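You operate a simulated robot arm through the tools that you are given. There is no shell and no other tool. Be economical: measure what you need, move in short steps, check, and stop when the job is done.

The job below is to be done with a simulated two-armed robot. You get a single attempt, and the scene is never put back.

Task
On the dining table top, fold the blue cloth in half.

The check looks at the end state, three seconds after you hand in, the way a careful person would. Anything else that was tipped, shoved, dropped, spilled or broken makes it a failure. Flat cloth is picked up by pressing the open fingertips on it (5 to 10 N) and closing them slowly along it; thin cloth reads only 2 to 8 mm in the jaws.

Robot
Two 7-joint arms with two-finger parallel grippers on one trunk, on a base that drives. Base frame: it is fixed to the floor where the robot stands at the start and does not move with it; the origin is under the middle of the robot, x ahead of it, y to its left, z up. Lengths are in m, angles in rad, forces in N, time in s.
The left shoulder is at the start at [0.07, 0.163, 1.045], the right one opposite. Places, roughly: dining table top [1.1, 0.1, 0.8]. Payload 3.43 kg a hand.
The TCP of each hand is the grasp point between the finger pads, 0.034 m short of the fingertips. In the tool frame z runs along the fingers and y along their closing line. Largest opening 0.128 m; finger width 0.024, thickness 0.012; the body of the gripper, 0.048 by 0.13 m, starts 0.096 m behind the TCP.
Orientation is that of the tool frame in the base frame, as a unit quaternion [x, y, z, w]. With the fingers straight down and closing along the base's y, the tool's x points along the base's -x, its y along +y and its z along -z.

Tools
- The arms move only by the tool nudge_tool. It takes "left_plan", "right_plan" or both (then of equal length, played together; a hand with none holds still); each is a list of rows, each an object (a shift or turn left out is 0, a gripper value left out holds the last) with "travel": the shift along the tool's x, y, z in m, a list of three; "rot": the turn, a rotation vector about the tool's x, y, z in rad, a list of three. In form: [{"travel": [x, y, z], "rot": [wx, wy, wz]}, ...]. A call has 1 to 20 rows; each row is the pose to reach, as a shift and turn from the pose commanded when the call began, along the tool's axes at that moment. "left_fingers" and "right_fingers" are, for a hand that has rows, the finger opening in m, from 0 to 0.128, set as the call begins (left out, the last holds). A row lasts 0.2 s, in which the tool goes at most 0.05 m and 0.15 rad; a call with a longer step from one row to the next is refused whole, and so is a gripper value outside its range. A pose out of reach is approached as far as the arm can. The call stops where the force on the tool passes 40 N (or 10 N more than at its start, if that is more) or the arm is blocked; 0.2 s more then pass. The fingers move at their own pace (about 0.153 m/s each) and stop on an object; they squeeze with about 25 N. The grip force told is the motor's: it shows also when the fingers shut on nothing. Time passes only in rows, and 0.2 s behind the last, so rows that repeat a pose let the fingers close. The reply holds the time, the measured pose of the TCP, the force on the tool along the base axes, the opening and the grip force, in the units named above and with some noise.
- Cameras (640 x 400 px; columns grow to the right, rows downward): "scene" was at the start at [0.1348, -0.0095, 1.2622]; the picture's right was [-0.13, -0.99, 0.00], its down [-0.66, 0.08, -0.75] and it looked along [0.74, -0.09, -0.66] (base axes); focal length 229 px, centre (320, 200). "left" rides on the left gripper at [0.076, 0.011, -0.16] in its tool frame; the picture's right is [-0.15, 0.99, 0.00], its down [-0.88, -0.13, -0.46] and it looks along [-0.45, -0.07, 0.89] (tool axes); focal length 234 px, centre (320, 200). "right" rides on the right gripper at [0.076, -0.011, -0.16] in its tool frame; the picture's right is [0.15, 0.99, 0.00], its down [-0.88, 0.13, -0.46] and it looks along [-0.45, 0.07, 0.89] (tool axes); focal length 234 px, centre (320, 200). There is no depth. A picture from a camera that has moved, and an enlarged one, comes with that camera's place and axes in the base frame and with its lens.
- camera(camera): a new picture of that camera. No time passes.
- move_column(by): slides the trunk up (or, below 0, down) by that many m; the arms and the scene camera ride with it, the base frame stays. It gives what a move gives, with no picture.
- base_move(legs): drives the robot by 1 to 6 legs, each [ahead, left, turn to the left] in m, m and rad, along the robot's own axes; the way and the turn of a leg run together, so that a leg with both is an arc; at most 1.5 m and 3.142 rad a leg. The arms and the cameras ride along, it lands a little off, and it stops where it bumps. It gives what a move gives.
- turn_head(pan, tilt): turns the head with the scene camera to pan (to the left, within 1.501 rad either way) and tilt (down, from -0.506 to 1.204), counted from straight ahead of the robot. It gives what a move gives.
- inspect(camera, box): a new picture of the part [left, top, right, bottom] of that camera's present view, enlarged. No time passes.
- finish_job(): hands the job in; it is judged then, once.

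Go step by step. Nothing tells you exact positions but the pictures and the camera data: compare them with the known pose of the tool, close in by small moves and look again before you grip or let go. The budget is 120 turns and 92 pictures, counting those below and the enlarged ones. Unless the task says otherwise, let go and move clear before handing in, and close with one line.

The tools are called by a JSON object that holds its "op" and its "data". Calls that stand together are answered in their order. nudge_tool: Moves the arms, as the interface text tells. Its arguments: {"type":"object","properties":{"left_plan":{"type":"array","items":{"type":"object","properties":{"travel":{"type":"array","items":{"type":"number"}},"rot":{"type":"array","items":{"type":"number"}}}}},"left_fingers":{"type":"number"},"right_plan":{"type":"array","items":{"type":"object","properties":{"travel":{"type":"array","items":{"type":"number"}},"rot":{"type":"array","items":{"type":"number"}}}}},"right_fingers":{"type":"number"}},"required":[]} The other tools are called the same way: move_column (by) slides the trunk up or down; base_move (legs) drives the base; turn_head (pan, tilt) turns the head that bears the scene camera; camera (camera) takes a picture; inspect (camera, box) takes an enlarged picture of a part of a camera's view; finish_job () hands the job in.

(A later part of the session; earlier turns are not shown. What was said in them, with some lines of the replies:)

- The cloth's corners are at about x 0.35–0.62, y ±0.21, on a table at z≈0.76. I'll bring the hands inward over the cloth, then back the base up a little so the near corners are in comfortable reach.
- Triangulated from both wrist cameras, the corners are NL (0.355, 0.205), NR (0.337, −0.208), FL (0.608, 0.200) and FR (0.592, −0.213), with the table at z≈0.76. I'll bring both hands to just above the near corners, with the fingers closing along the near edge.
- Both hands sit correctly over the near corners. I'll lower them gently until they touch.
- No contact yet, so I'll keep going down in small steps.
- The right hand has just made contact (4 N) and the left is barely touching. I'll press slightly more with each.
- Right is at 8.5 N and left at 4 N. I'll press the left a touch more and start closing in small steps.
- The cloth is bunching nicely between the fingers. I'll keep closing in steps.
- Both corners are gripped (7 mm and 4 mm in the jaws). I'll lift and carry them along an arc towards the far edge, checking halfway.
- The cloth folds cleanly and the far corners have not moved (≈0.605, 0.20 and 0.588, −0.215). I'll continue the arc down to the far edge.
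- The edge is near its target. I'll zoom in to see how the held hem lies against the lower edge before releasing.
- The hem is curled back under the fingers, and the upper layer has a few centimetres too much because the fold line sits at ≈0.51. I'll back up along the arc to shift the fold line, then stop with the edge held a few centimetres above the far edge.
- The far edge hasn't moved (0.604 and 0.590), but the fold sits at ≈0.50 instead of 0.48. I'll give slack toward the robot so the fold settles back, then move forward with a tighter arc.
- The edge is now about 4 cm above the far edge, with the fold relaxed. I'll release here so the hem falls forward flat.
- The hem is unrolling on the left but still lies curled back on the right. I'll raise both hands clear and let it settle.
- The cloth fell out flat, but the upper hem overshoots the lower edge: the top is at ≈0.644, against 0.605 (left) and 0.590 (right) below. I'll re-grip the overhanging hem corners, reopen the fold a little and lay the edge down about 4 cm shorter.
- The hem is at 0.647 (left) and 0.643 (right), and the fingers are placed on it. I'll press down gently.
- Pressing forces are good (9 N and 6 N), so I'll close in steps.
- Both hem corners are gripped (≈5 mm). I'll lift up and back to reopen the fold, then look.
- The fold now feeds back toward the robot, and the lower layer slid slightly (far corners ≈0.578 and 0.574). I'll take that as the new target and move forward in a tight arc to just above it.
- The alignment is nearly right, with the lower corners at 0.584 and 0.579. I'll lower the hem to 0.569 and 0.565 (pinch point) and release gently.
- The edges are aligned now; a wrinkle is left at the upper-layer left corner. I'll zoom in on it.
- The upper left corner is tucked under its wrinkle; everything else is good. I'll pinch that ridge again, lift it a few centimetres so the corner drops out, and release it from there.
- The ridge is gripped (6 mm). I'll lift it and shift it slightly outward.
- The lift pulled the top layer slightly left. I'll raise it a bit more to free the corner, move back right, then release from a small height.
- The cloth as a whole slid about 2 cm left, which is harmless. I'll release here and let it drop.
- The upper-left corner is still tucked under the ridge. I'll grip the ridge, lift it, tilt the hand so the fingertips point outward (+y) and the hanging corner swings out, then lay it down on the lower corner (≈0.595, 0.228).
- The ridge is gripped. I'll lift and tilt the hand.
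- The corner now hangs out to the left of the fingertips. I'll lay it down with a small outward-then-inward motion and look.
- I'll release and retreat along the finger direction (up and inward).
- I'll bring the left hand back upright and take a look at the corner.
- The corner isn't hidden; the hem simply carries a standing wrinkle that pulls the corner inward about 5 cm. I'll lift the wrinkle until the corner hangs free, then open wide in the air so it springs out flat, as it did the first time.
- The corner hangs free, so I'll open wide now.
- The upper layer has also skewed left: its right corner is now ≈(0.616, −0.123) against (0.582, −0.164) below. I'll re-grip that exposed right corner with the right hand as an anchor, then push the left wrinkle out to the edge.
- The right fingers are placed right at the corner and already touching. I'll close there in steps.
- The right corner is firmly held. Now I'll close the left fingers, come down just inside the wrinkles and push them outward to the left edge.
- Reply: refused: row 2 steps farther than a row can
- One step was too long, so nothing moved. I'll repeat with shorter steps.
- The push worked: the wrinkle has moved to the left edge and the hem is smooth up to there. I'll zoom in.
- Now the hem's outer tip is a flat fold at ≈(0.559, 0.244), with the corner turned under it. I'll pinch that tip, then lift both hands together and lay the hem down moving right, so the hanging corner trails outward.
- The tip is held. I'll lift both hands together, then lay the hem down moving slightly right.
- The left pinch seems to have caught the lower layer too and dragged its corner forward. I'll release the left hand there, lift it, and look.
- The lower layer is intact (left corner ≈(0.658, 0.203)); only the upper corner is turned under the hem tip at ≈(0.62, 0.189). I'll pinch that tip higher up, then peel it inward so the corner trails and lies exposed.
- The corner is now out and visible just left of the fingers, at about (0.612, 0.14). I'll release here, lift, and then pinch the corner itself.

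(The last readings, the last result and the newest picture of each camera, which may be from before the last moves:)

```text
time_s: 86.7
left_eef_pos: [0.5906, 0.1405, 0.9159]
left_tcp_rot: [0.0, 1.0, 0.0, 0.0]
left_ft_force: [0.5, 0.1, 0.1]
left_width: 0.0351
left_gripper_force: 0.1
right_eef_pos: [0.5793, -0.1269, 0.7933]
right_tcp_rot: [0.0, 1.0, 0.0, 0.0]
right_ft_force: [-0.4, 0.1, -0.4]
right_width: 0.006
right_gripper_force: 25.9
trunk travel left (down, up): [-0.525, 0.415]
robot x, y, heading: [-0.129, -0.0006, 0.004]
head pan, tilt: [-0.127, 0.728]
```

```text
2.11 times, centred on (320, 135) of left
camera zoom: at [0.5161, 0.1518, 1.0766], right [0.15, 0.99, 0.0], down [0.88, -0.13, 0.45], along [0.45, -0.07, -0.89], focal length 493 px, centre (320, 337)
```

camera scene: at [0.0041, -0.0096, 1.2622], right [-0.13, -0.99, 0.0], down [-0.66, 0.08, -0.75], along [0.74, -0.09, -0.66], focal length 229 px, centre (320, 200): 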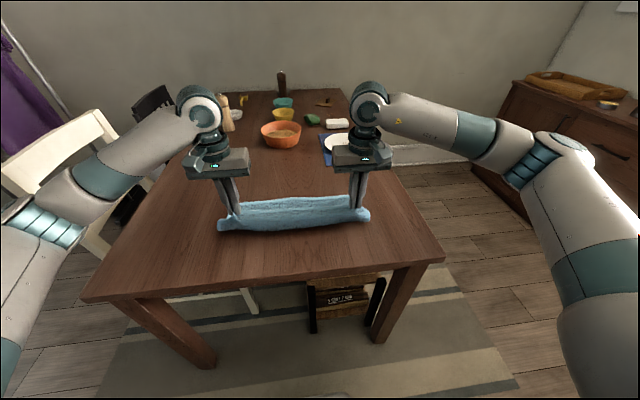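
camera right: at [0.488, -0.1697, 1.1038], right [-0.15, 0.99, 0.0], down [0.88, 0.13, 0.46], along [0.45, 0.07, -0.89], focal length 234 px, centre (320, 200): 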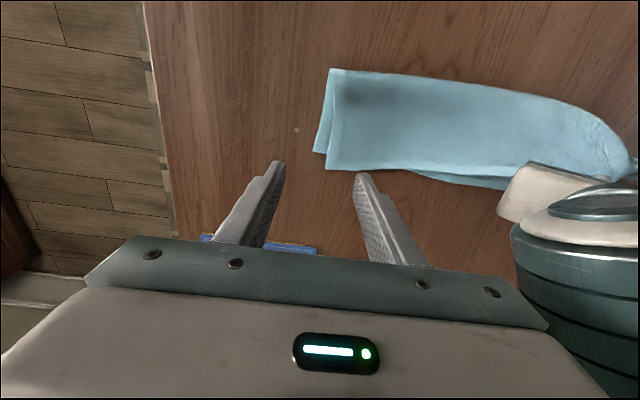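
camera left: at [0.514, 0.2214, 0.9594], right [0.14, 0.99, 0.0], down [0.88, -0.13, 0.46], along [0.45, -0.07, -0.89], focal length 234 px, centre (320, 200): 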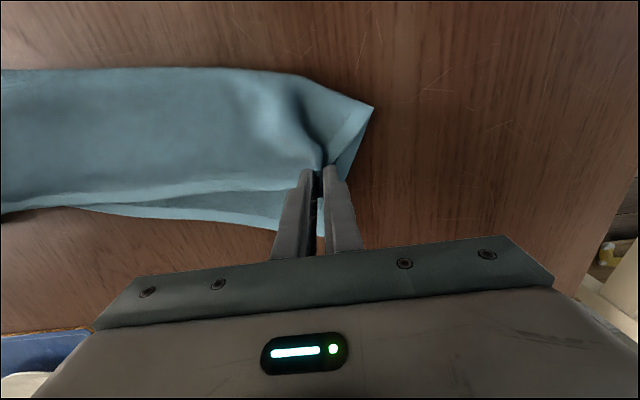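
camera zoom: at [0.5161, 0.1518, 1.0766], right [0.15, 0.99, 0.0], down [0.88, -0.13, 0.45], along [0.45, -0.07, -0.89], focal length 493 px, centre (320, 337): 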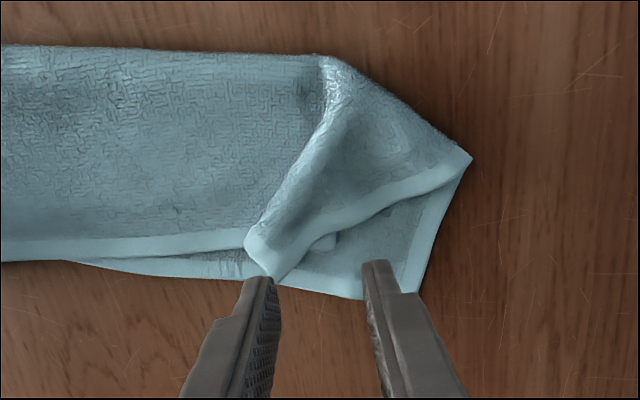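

The loose tip and the corner sit side by side around (0.60, 0.12). I'll pinch them together lightly above the lower layer, then pull both top corners apart to their lower corners.

{"op": "nudge_tool", "data": {"left_plan": [{"travel": [-0.005, -0.01, 0.04]}, {"travel": [-0.011, -0.02, 0.08]}, {"travel": [-0.011, -0.02, 0.11]}, {"travel": [-0.011, -0.02, 0.1205]}, {"travel": [-0.011, -0.02, 0.1205]}], "left_fingers": 0.065}}

{"op": "nudge_tool", "data": {"left_plan": [{"travel": [0, 0, 0]}, {"travel": [0, 0, 0]}], "left_fingers": 0.03}}

{"op": "nudge_tool", "data": {"left_plan": [{"travel": [0, 0, 0]}, {"travel": [0, 0, 0]}, {"travel": [0, 0, 0]}], "left_fingers": 0.0}}

{"op": "nudge_tool", "data": {"left_plan": [{"travel": [0, 0, -0.015]}, {"travel": [-0.003, 0.005, -0.03]}, {"travel": [-0.008, 0.015, -0.04]}, {"travel": [-0.015, 0.028, -0.04]}, {"travel": [-0.022, 0.04, -0.04]}, {"travel": [-0.03, 0.052, -0.037]}, {"travel": [-0.037, 0.06, -0.033]}, {"travel": [-0.04, 0.065, -0.03]}, {"travel": [-0.04, 0.065, -0.03]}], "right_plan": [{"travel": [0, 0, -0.01]}, {"travel": [0.003, -0.003, -0.02]}, {"travel": [0.008, -0.007, -0.03]}, {"travel": [0.013, -0.012, -0.03]}, {"travel": [0.017, -0.017, -0.03]}, {"travel": [0.02, -0.022, -0.025]}, {"travel": [0.023, -0.026, -0.015]}, {"travel": [0.025, -0.029, -0.006]}, {"travel": [0.025, -0.029, -0.004]}]}}

{"op": "camera", "data": {"camera": "left"}}

```text
time_s: 87.9
left_eef_pos: [0.6024, 0.1225, 0.7951]
left_tcp_rot: [-0.001, 1.0, 0.0, -0.001]
left_ft_force: [-0.4, -0.4, 0.7]
left_width: 0.0649
left_gripper_force: 0.1
right_eef_pos: [0.5781, -0.1271, 0.7946]
right_tcp_rot: [0.0, 1.0, 0.0, 0.0]
right_ft_force: [-0.3, 0.9, 0.3]
right_width: 0.0057
right_gripper_force: 25.0
trunk travel left (down, up): [-0.525, 0.415]
robot x, y, heading: [-0.128, -0.0032, -0.002]
head pan, tilt: [-0.127, 0.728]
```

```text
time_s: 88.5
left_eef_pos: [0.6021, 0.1218, 0.7971]
left_tcp_rot: [-0.001, 1.0, 0.0, 0.0]
left_ft_force: [-0.3, 0.0, 0.2]
left_width: 0.03
left_gripper_force: 0.2
right_eef_pos: [0.5786, -0.1259, 0.795]
right_tcp_rot: [0.0, 1.0, 0.0, 0.0]
right_ft_force: [0.3, -0.3, 0.6]
right_width: 0.0057
right_gripper_force: 25.0
trunk travel left (down, up): [-0.525, 0.415]
robot x, y, heading: [-0.1306, -0.0013, -0.001]
head pan, tilt: [-0.127, 0.728]
```

```text
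time_s: 89.3
left_eef_pos: [0.6029, 0.1218, 0.7954]
left_tcp_rot: [-0.001, 1.0, 0.0, 0.0]
left_ft_force: [-0.2, -0.5, 0.2]
left_width: 0.009
left_gripper_force: 25.1
right_eef_pos: [0.5779, -0.126, 0.7938]
right_tcp_rot: [0.0, 1.0, 0.0, 0.0]
right_ft_force: [-0.5, -0.3, 0.6]
right_width: 0.0058
right_gripper_force: 24.9
trunk travel left (down, up): [-0.525, 0.415]
robot x, y, heading: [-0.1301, -0.0018, 0.001]
head pan, tilt: [-0.127, 0.728]
```

```text
time_s: 91.3
left_eef_pos: [0.643, 0.1862, 0.8256]
left_tcp_rot: [0.0, 1.0, -0.001, -0.001]
left_ft_force: [-6.2, -24.8, -1.7]
left_width: 0.0071
left_gripper_force: 25.0
right_eef_pos: [0.5546, -0.154, 0.7979]
right_tcp_rot: [-0.001, 1.0, 0.0, 0.001]
right_ft_force: [6.8, 25.0, 3.3]
right_width: 0.0063
right_gripper_force: 24.9
trunk travel left (down, up): [-0.525, 0.415]
robot x, y, heading: [-0.132, -0.002, -0.001]
head pan, tilt: [-0.127, 0.728]
```

```text
7 pictures are left
camera left: at [0.5674, 0.1967, 0.987], right [0.15, 0.99, 0.0], down [0.88, -0.13, 0.45], along [0.45, -0.07, -0.89], focal length 234 px, centre (320, 200)
```

left: 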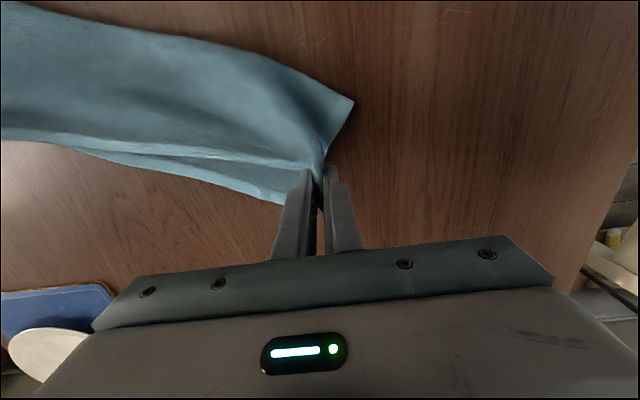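

The hem is now taut between the hands (25 N), so it is straight. I'll ease it, lower the left hand with a slight inward motion, release both hands gently and lift.

{"op": "nudge_tool", "data": {"left_plan": [{"travel": [0.002, -0.006, 0.006]}, {"travel": [0.004, -0.01, 0.012]}, {"travel": [0.006, -0.014, 0.018]}, {"travel": [0.006, -0.016, 0.022]}, {"travel": [0.006, -0.016, 0.022]}]}}

{"op": "nudge_tool", "data": {"left_plan": [{"travel": [0, 0, 0]}, {"travel": [0, 0, 0]}, {"travel": [0, 0, -0.03]}, {"travel": [0.01, 0, -0.07]}, {"travel": [0.03, 0, -0.11]}, {"travel": [0.06, 0, -0.15]}, {"travel": [0.06, 0, -0.15]}], "right_plan": [{"travel": [0, 0, 0]}, {"travel": [0, 0, 0]}, {"travel": [0, 0, -0.03]}, {"travel": [0, 0, -0.07]}, {"travel": [0, 0, -0.11]}, {"travel": [0, 0, -0.15]}, {"travel": [0, 0, -0.15]}], "left_fingers": 0.06, "right_fingers": 0.06}}

{"op": "inspect", "data": {"camera": "left", "box": [40, 20, 420, 245]}}

```text
time_s: 92.5
left_eef_pos: [0.6354, 0.1693, 0.8049]
left_tcp_rot: [-0.001, 1.0, 0.0, 0.0]
left_ft_force: [-1.6, -7.8, -0.5]
left_width: 0.006
left_gripper_force: 25.3
right_eef_pos: [0.5541, -0.1552, 0.7978]
right_tcp_rot: [0.0, 1.0, -0.002, 0.0]
right_ft_force: [2.9, 7.6, 0.4]
right_width: 0.0055
right_gripper_force: 24.5
trunk travel left (down, up): [-0.525, 0.415]
robot x, y, heading: [-0.1283, 0.0026, -0.001]
head pan, tilt: [-0.127, 0.728]
```

```text
time_s: 94.1
left_eef_pos: [0.5744, 0.1699, 0.9536]
left_tcp_rot: [-0.002, 1.0, 0.0, -0.001]
left_ft_force: [0.0, 0.0, 0.0]
left_width: 0.0601
left_gripper_force: 0.0
right_eef_pos: [0.5547, -0.1544, 0.9493]
right_tcp_rot: [0.0, 1.0, -0.001, -0.001]
right_ft_force: [1.0, 0.4, -0.7]
right_width: 0.06
right_gripper_force: 0.1
trunk travel left (down, up): [-0.525, 0.415]
robot x, y, heading: [-0.1328, 0.0038, -0.005]
head pan, tilt: [-0.127, 0.728]
```

```text
1.68 times, centred on (230, 132) of left
camera zoom: at [0.5001, 0.1799, 1.1134], right [0.15, 0.99, 0.0], down [0.88, -0.13, 0.45], along [0.45, -0.07, -0.89], focal length 394 px, centre (472, 314)
```

zoom: 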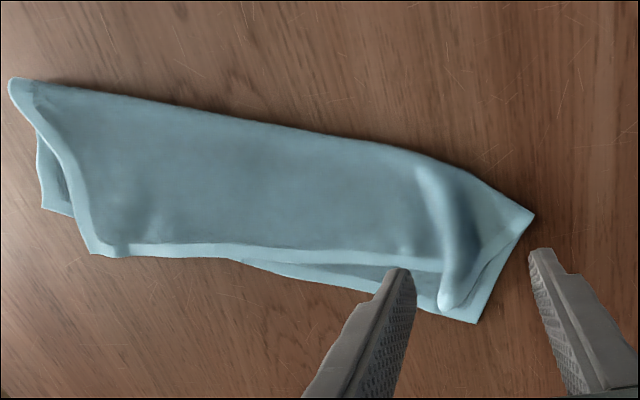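

Much better. The remaining flaws are the upper-right corner, offset by about (0.045, 0.028) from the lower one, and a small ridge at the left. I'll hold the left corner area down with the left fingertips and pull the right top corner onto the lower right corner, which should draw out the ridge too.

{"op": "nudge_tool", "data": {"right_plan": [{"travel": [-0.002, -0.003, 0.04]}, {"travel": [-0.002, -0.003, 0.08]}, {"travel": [-0.002, -0.003, 0.12]}, {"travel": [-0.002, -0.003, 0.145]}, {"travel": [-0.002, -0.003, 0.157]}, {"travel": [-0.002, -0.003, 0.1595]}, {"travel": [-0.002, -0.003, 0.1595]}], "left_plan": [{"travel": [-0.02, 0.002, 0.04]}, {"travel": [-0.044, 0.004, 0.08]}, {"travel": [-0.046, 0.004, 0.12]}, {"travel": [-0.046, 0.004, 0.145]}, {"travel": [-0.046, 0.004, 0.157]}, {"travel": [-0.046, 0.004, 0.162]}, {"travel": [-0.046, 0.004, 0.162]}], "left_fingers": 0.0, "right_fingers": 0.045}}

{"op": "inspect", "data": {"camera": "right", "box": [200, 100, 440, 250]}}

```text
time_s: 95.7
left_eef_pos: [0.6201, 0.175, 0.7926]
left_tcp_rot: [0.0, 1.0, 0.0, 0.0]
left_ft_force: [-0.7, 0.3, 2.5]
left_width: 0.0002
left_gripper_force: 24.9
right_eef_pos: [0.5547, -0.1572, 0.7894]
right_tcp_rot: [0.0, 1.0, 0.0, 0.0]
right_ft_force: [1.4, 1.2, 4.9]
right_width: 0.0451
right_gripper_force: 0.0
trunk travel left (down, up): [-0.525, 0.415]
robot x, y, heading: [-0.1266, 0.0005, -0.002]
head pan, tilt: [-0.127, 0.728]
```

```text
2.67 times, centred on (320, 175) of right
camera zoom: at [0.4785, -0.1682, 0.9494], right [-0.15, 0.99, 0.0], down [0.88, 0.13, 0.46], along [0.45, 0.07, -0.89], focal length 624 px, centre (320, 267)
```

zoom: 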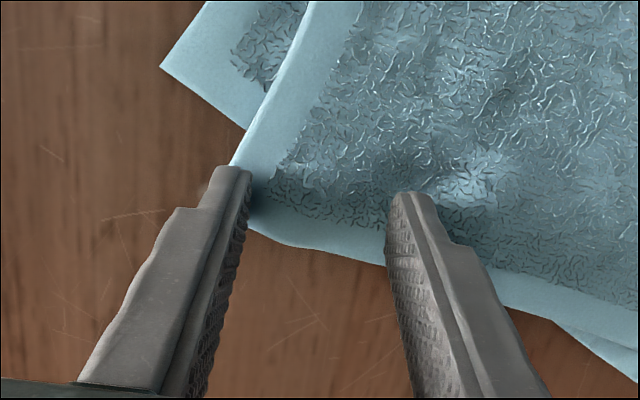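

The placement is good. I'll press a little and close the right fingers, with the left pressing lightly.

{"op": "nudge_tool", "data": {"right_plan": [{"travel": [0, 0, 0.0008]}, {"travel": [0, 0, 0.0008]}], "left_plan": [{"travel": [0, 0, 0.001]}, {"travel": [0, 0, 0.0018]}], "right_fingers": 0.036}}

{"op": "nudge_tool", "data": {"right_plan": [{"travel": [0, 0, 0]}, {"travel": [0, 0, 0]}], "right_fingers": 0.027}}

{"op": "nudge_tool", "data": {"right_plan": [{"travel": [0, 0, 0]}, {"travel": [0, 0, 0]}], "right_fingers": 0.018}}

{"op": "nudge_tool", "data": {"right_plan": [{"travel": [0, 0, 0]}, {"travel": [0, 0, 0]}], "right_fingers": 0.01}}

{"op": "nudge_tool", "data": {"right_plan": [{"travel": [0, 0, 0]}, {"travel": [0, 0, 0]}, {"travel": [0, 0, 0]}], "right_fingers": 0.0}}

```text
time_s: 96.3
left_eef_pos: [0.6214, 0.1736, 0.7913]
left_tcp_rot: [-0.002, 1.0, 0.0, 0.0]
left_ft_force: [1.1, 0.9, 4.0]
left_width: 0.0
left_gripper_force: 25.1
right_eef_pos: [0.5552, -0.1573, 0.7894]
right_tcp_rot: [0.0, 1.0, 0.0, 0.002]
right_ft_force: [1.0, -0.6, 5.1]
right_width: 0.0354
right_gripper_force: 0.0
trunk travel left (down, up): [-0.525, 0.415]
robot x, y, heading: [-0.1302, 0.0011, 0.001]
head pan, tilt: [-0.127, 0.728]
```

```text
time_s: 96.9
left_eef_pos: [0.6217, 0.1742, 0.79]
left_tcp_rot: [-0.001, 1.0, 0.0, 0.001]
left_ft_force: [0.8, 1.3, 5.0]
left_width: 0.0
left_gripper_force: 25.4
right_eef_pos: [0.5552, -0.1563, 0.7895]
right_tcp_rot: [0.0, 1.0, 0.0, -0.001]
right_ft_force: [0.1, -0.2, 5.9]
right_width: 0.0266
right_gripper_force: 0.2
trunk travel left (down, up): [-0.525, 0.415]
robot x, y, heading: [-0.128, -0.0026, 0.002]
head pan, tilt: [-0.127, 0.728]
```

```text
time_s: 97.5
left_eef_pos: [0.6214, 0.1741, 0.7908]
left_tcp_rot: [-0.001, 1.0, 0.0, 0.0]
left_ft_force: [0.9, -0.8, 3.4]
left_width: 0.0
left_gripper_force: 25.2
right_eef_pos: [0.5549, -0.1564, 0.7902]
right_tcp_rot: [0.0, 1.0, 0.0, 0.0]
right_ft_force: [1.1, 0.1, 5.6]
right_width: 0.018
right_gripper_force: 0.1
trunk travel left (down, up): [-0.525, 0.415]
robot x, y, heading: [-0.1287, 0.0013, -0.004]
head pan, tilt: [-0.127, 0.728]
```

```text
time_s: 98.1
left_eef_pos: [0.6209, 0.1743, 0.7912]
left_tcp_rot: [-0.001, 1.0, 0.0, 0.0]
left_ft_force: [0.2, -0.8, 3.6]
left_width: 0.0
left_gripper_force: 25.6
right_eef_pos: [0.5551, -0.1571, 0.7887]
right_tcp_rot: [-0.001, 1.0, -0.001, 0.0]
right_ft_force: [0.0, -0.3, 5.3]
right_width: 0.0115
right_gripper_force: 1.5
trunk travel left (down, up): [-0.525, 0.415]
robot x, y, heading: [-0.1332, -0.0003, 0.003]
head pan, tilt: [-0.127, 0.728]
```

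```text
time_s: 98.9
left_eef_pos: [0.6211, 0.173, 0.7923]
left_tcp_rot: [-0.001, 1.0, 0.0, -0.001]
left_ft_force: [0.1, -0.7, 3.6]
left_width: 0.0
left_gripper_force: 25.1
right_eef_pos: [0.5566, -0.157, 0.7894]
right_tcp_rot: [-0.001, 1.0, 0.0, 0.001]
right_ft_force: [-0.8, 1.8, 4.9]
right_width: 0.0069
right_gripper_force: 24.9
trunk travel left (down, up): [-0.525, 0.415]
robot x, y, heading: [-0.1315, 0.0001, -0.002]
head pan, tilt: [-0.127, 0.728]
```

The right corner is gripped. I'll press the left slightly more, pull the right corner onto the lower corner, lay it down and release.

{"op": "nudge_tool", "data": {"left_plan": [{"travel": [0, 0, 0.001]}, {"travel": [0, 0, 0.0015]}, {"travel": [0, 0, 0.0015]}, {"travel": [0, 0, 0.0015]}, {"travel": [0, 0, 0.0015]}, {"travel": [0, 0, 0.0015]}, {"travel": [0, 0, 0.0015]}, {"travel": [0, 0, 0.0015]}], "right_plan": [{"travel": [0.002, 0, -0.012]}, {"travel": [0.008, -0.003, -0.02]}, {"travel": [0.017, -0.008, -0.022]}, {"travel": [0.026, -0.014, -0.022]}, {"travel": [0.034, -0.02, -0.02]}, {"travel": [0.04, -0.026, -0.015]}, {"travel": [0.042, -0.028, -0.008]}, {"travel": [0.042, -0.028, -0.006]}]}}

{"op": "nudge_tool", "data": {"left_plan": [{"travel": [0, 0, 0]}, {"travel": [0, 0, 0]}, {"travel": [0, 0, 0]}, {"travel": [0, 0, -0.03]}, {"travel": [0.015, 0, -0.07]}, {"travel": [0.03, 0, -0.11]}, {"travel": [0.05, 0, -0.15]}, {"travel": [0.05, 0, -0.16]}], "right_plan": [{"travel": [0, 0, 0]}, {"travel": [0, 0, 0]}, {"travel": [0, 0, -0.03]}, {"travel": [0, 0, -0.07]}, {"travel": [0, 0, -0.11]}, {"travel": [0, 0, -0.15]}, {"travel": [0, 0, -0.16]}, {"travel": [0, 0, -0.16]}], "right_fingers": 0.06}}

{"op": "inspect", "data": {"camera": "left", "box": [20, 20, 420, 260]}}

```text
time_s: 100.7
left_eef_pos: [0.6207, 0.174, 0.7892]
left_tcp_rot: [0.0, 1.0, -0.001, 0.0]
left_ft_force: [-4.1, -7.6, 11.3]
left_width: 0.0
left_gripper_force: 25.5
right_eef_pos: [0.5134, -0.1872, 0.7944]
right_tcp_rot: [0.0, 1.0, -0.001, 0.001]
right_ft_force: [3.2, 11.3, 0.3]
right_width: 0.0069
right_gripper_force: 25.0
trunk travel left (down, up): [-0.525, 0.415]
robot x, y, heading: [-0.1308, -0.0033, -0.0]
head pan, tilt: [-0.127, 0.728]
```

```text
time_s: 102.5
left_eef_pos: [0.5726, 0.1744, 0.9474]
left_tcp_rot: [-0.001, 1.0, 0.0, 0.0]
left_ft_force: [-0.2, 0.3, 0.2]
left_width: 0.0001
left_gripper_force: 24.8
right_eef_pos: [0.5142, -0.1856, 0.9517]
right_tcp_rot: [-0.001, 1.0, 0.0, -0.001]
right_ft_force: [-0.9, 0.9, 0.6]
right_width: 0.06
right_gripper_force: 0.1
trunk travel left (down, up): [-0.525, 0.415]
robot x, y, heading: [-0.1313, 0.0002, -0.001]
head pan, tilt: [-0.127, 0.728]
```

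```text
1.60 times, centred on (220, 140) of left
camera zoom: at [0.4974, 0.1854, 1.108], right [0.14, 0.99, 0.0], down [0.88, -0.13, 0.45], along [0.45, -0.07, -0.89], focal length 375 px, centre (480, 296)
```

zoom: 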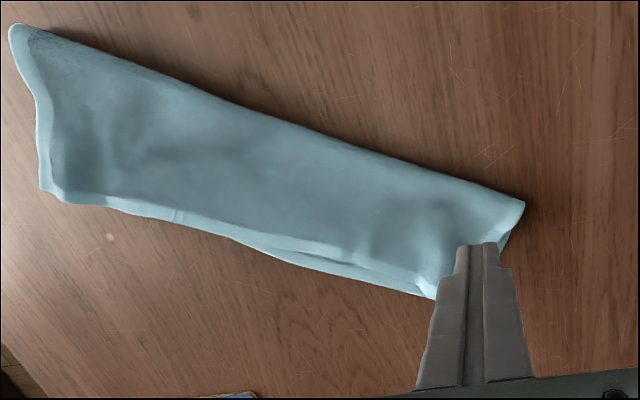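

Excellent: the right corner is aligned and the left ridge has been drawn out. I'll move both hands clear and take a final look.

{"op": "nudge_tool", "data": {"left_plan": [{"travel": [0.03, 0, -0.03]}, {"travel": [0.05, 0.04, -0.05]}, {"travel": [0.06, 0.08, -0.05]}, {"travel": [0.07, 0.12, -0.05]}, {"travel": [0.07, 0.12, -0.05]}, {"travel": [0.07, 0.12, -0.05]}], "right_plan": [{"travel": [0, -0.02, -0.03]}, {"travel": [0, -0.05, -0.05]}, {"travel": [0, -0.08, -0.05]}, {"travel": [0, -0.1, -0.05]}, {"travel": [0, -0.1, -0.05]}, {"travel": [0, -0.1, -0.05]}]}}

{"op": "inspect", "data": {"camera": "left", "box": [0, 40, 400, 290]}}

{"op": "camera", "data": {"camera": "scene"}}

```text
time_s: 103.9
left_eef_pos: [0.5035, 0.295, 0.997]
left_tcp_rot: [0.0, 1.0, 0.001, 0.0]
left_ft_force: [-0.3, -0.3, -0.2]
left_width: 0.0
left_gripper_force: 24.7
right_eef_pos: [0.5112, -0.2868, 1.0049]
right_tcp_rot: [0.0, 1.0, 0.0, 0.0]
right_ft_force: [0.0, 0.3, 1.5]
right_width: 0.06
right_gripper_force: 0.0
trunk travel left (down, up): [-0.525, 0.415]
robot x, y, heading: [-0.1316, 0.0006, 0.0]
head pan, tilt: [-0.127, 0.728]
```

```text
1.60 times, centred on (200, 165) of left
camera zoom: at [0.4285, 0.3057, 1.1581], right [0.15, 0.99, 0.0], down [0.88, -0.13, 0.46], along [0.45, -0.07, -0.89], focal length 375 px, centre (512, 256)
```

zoom: 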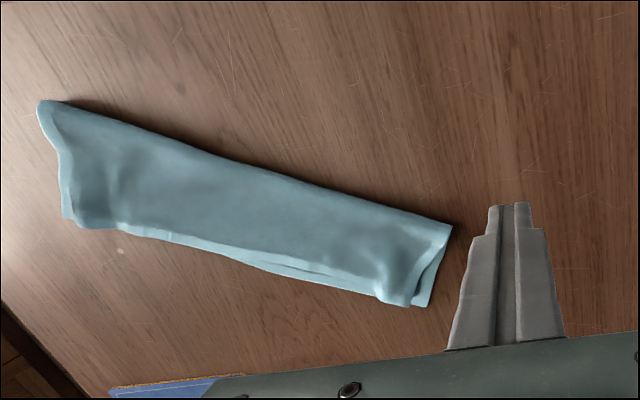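

```text
2 pictures are left
camera scene: at [0.0038, -0.0092, 1.2623], right [-0.13, -0.99, 0.0], down [-0.66, 0.08, -0.75], along [0.74, -0.09, -0.66], focal length 229 px, centre (320, 200)
```

scene: 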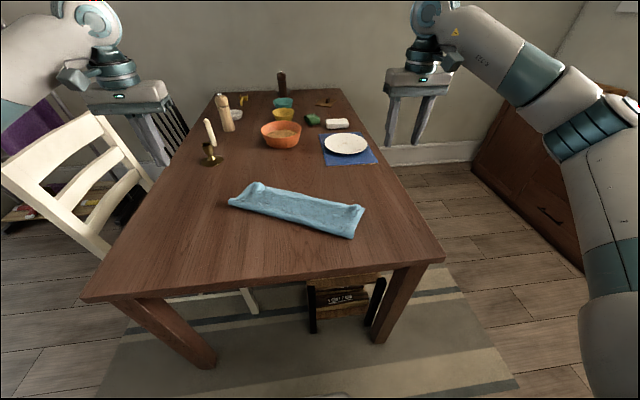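

The cloth is folded in half with its edges and corners matching to within about 2 cm. Nothing else on the table has moved, and both hands are clear, so I'm handing in.

{"op": "finish_job", "data": {}}

```text
The job is handed in.
```

The blue cloth is folded in half on the dining table. The edges and corners match to within about 2 cm by the pictures, and a small wrinkle remains near one corner. The cloth ended up turned and a little off its starting spot, and the other items on the table look undisturbed.
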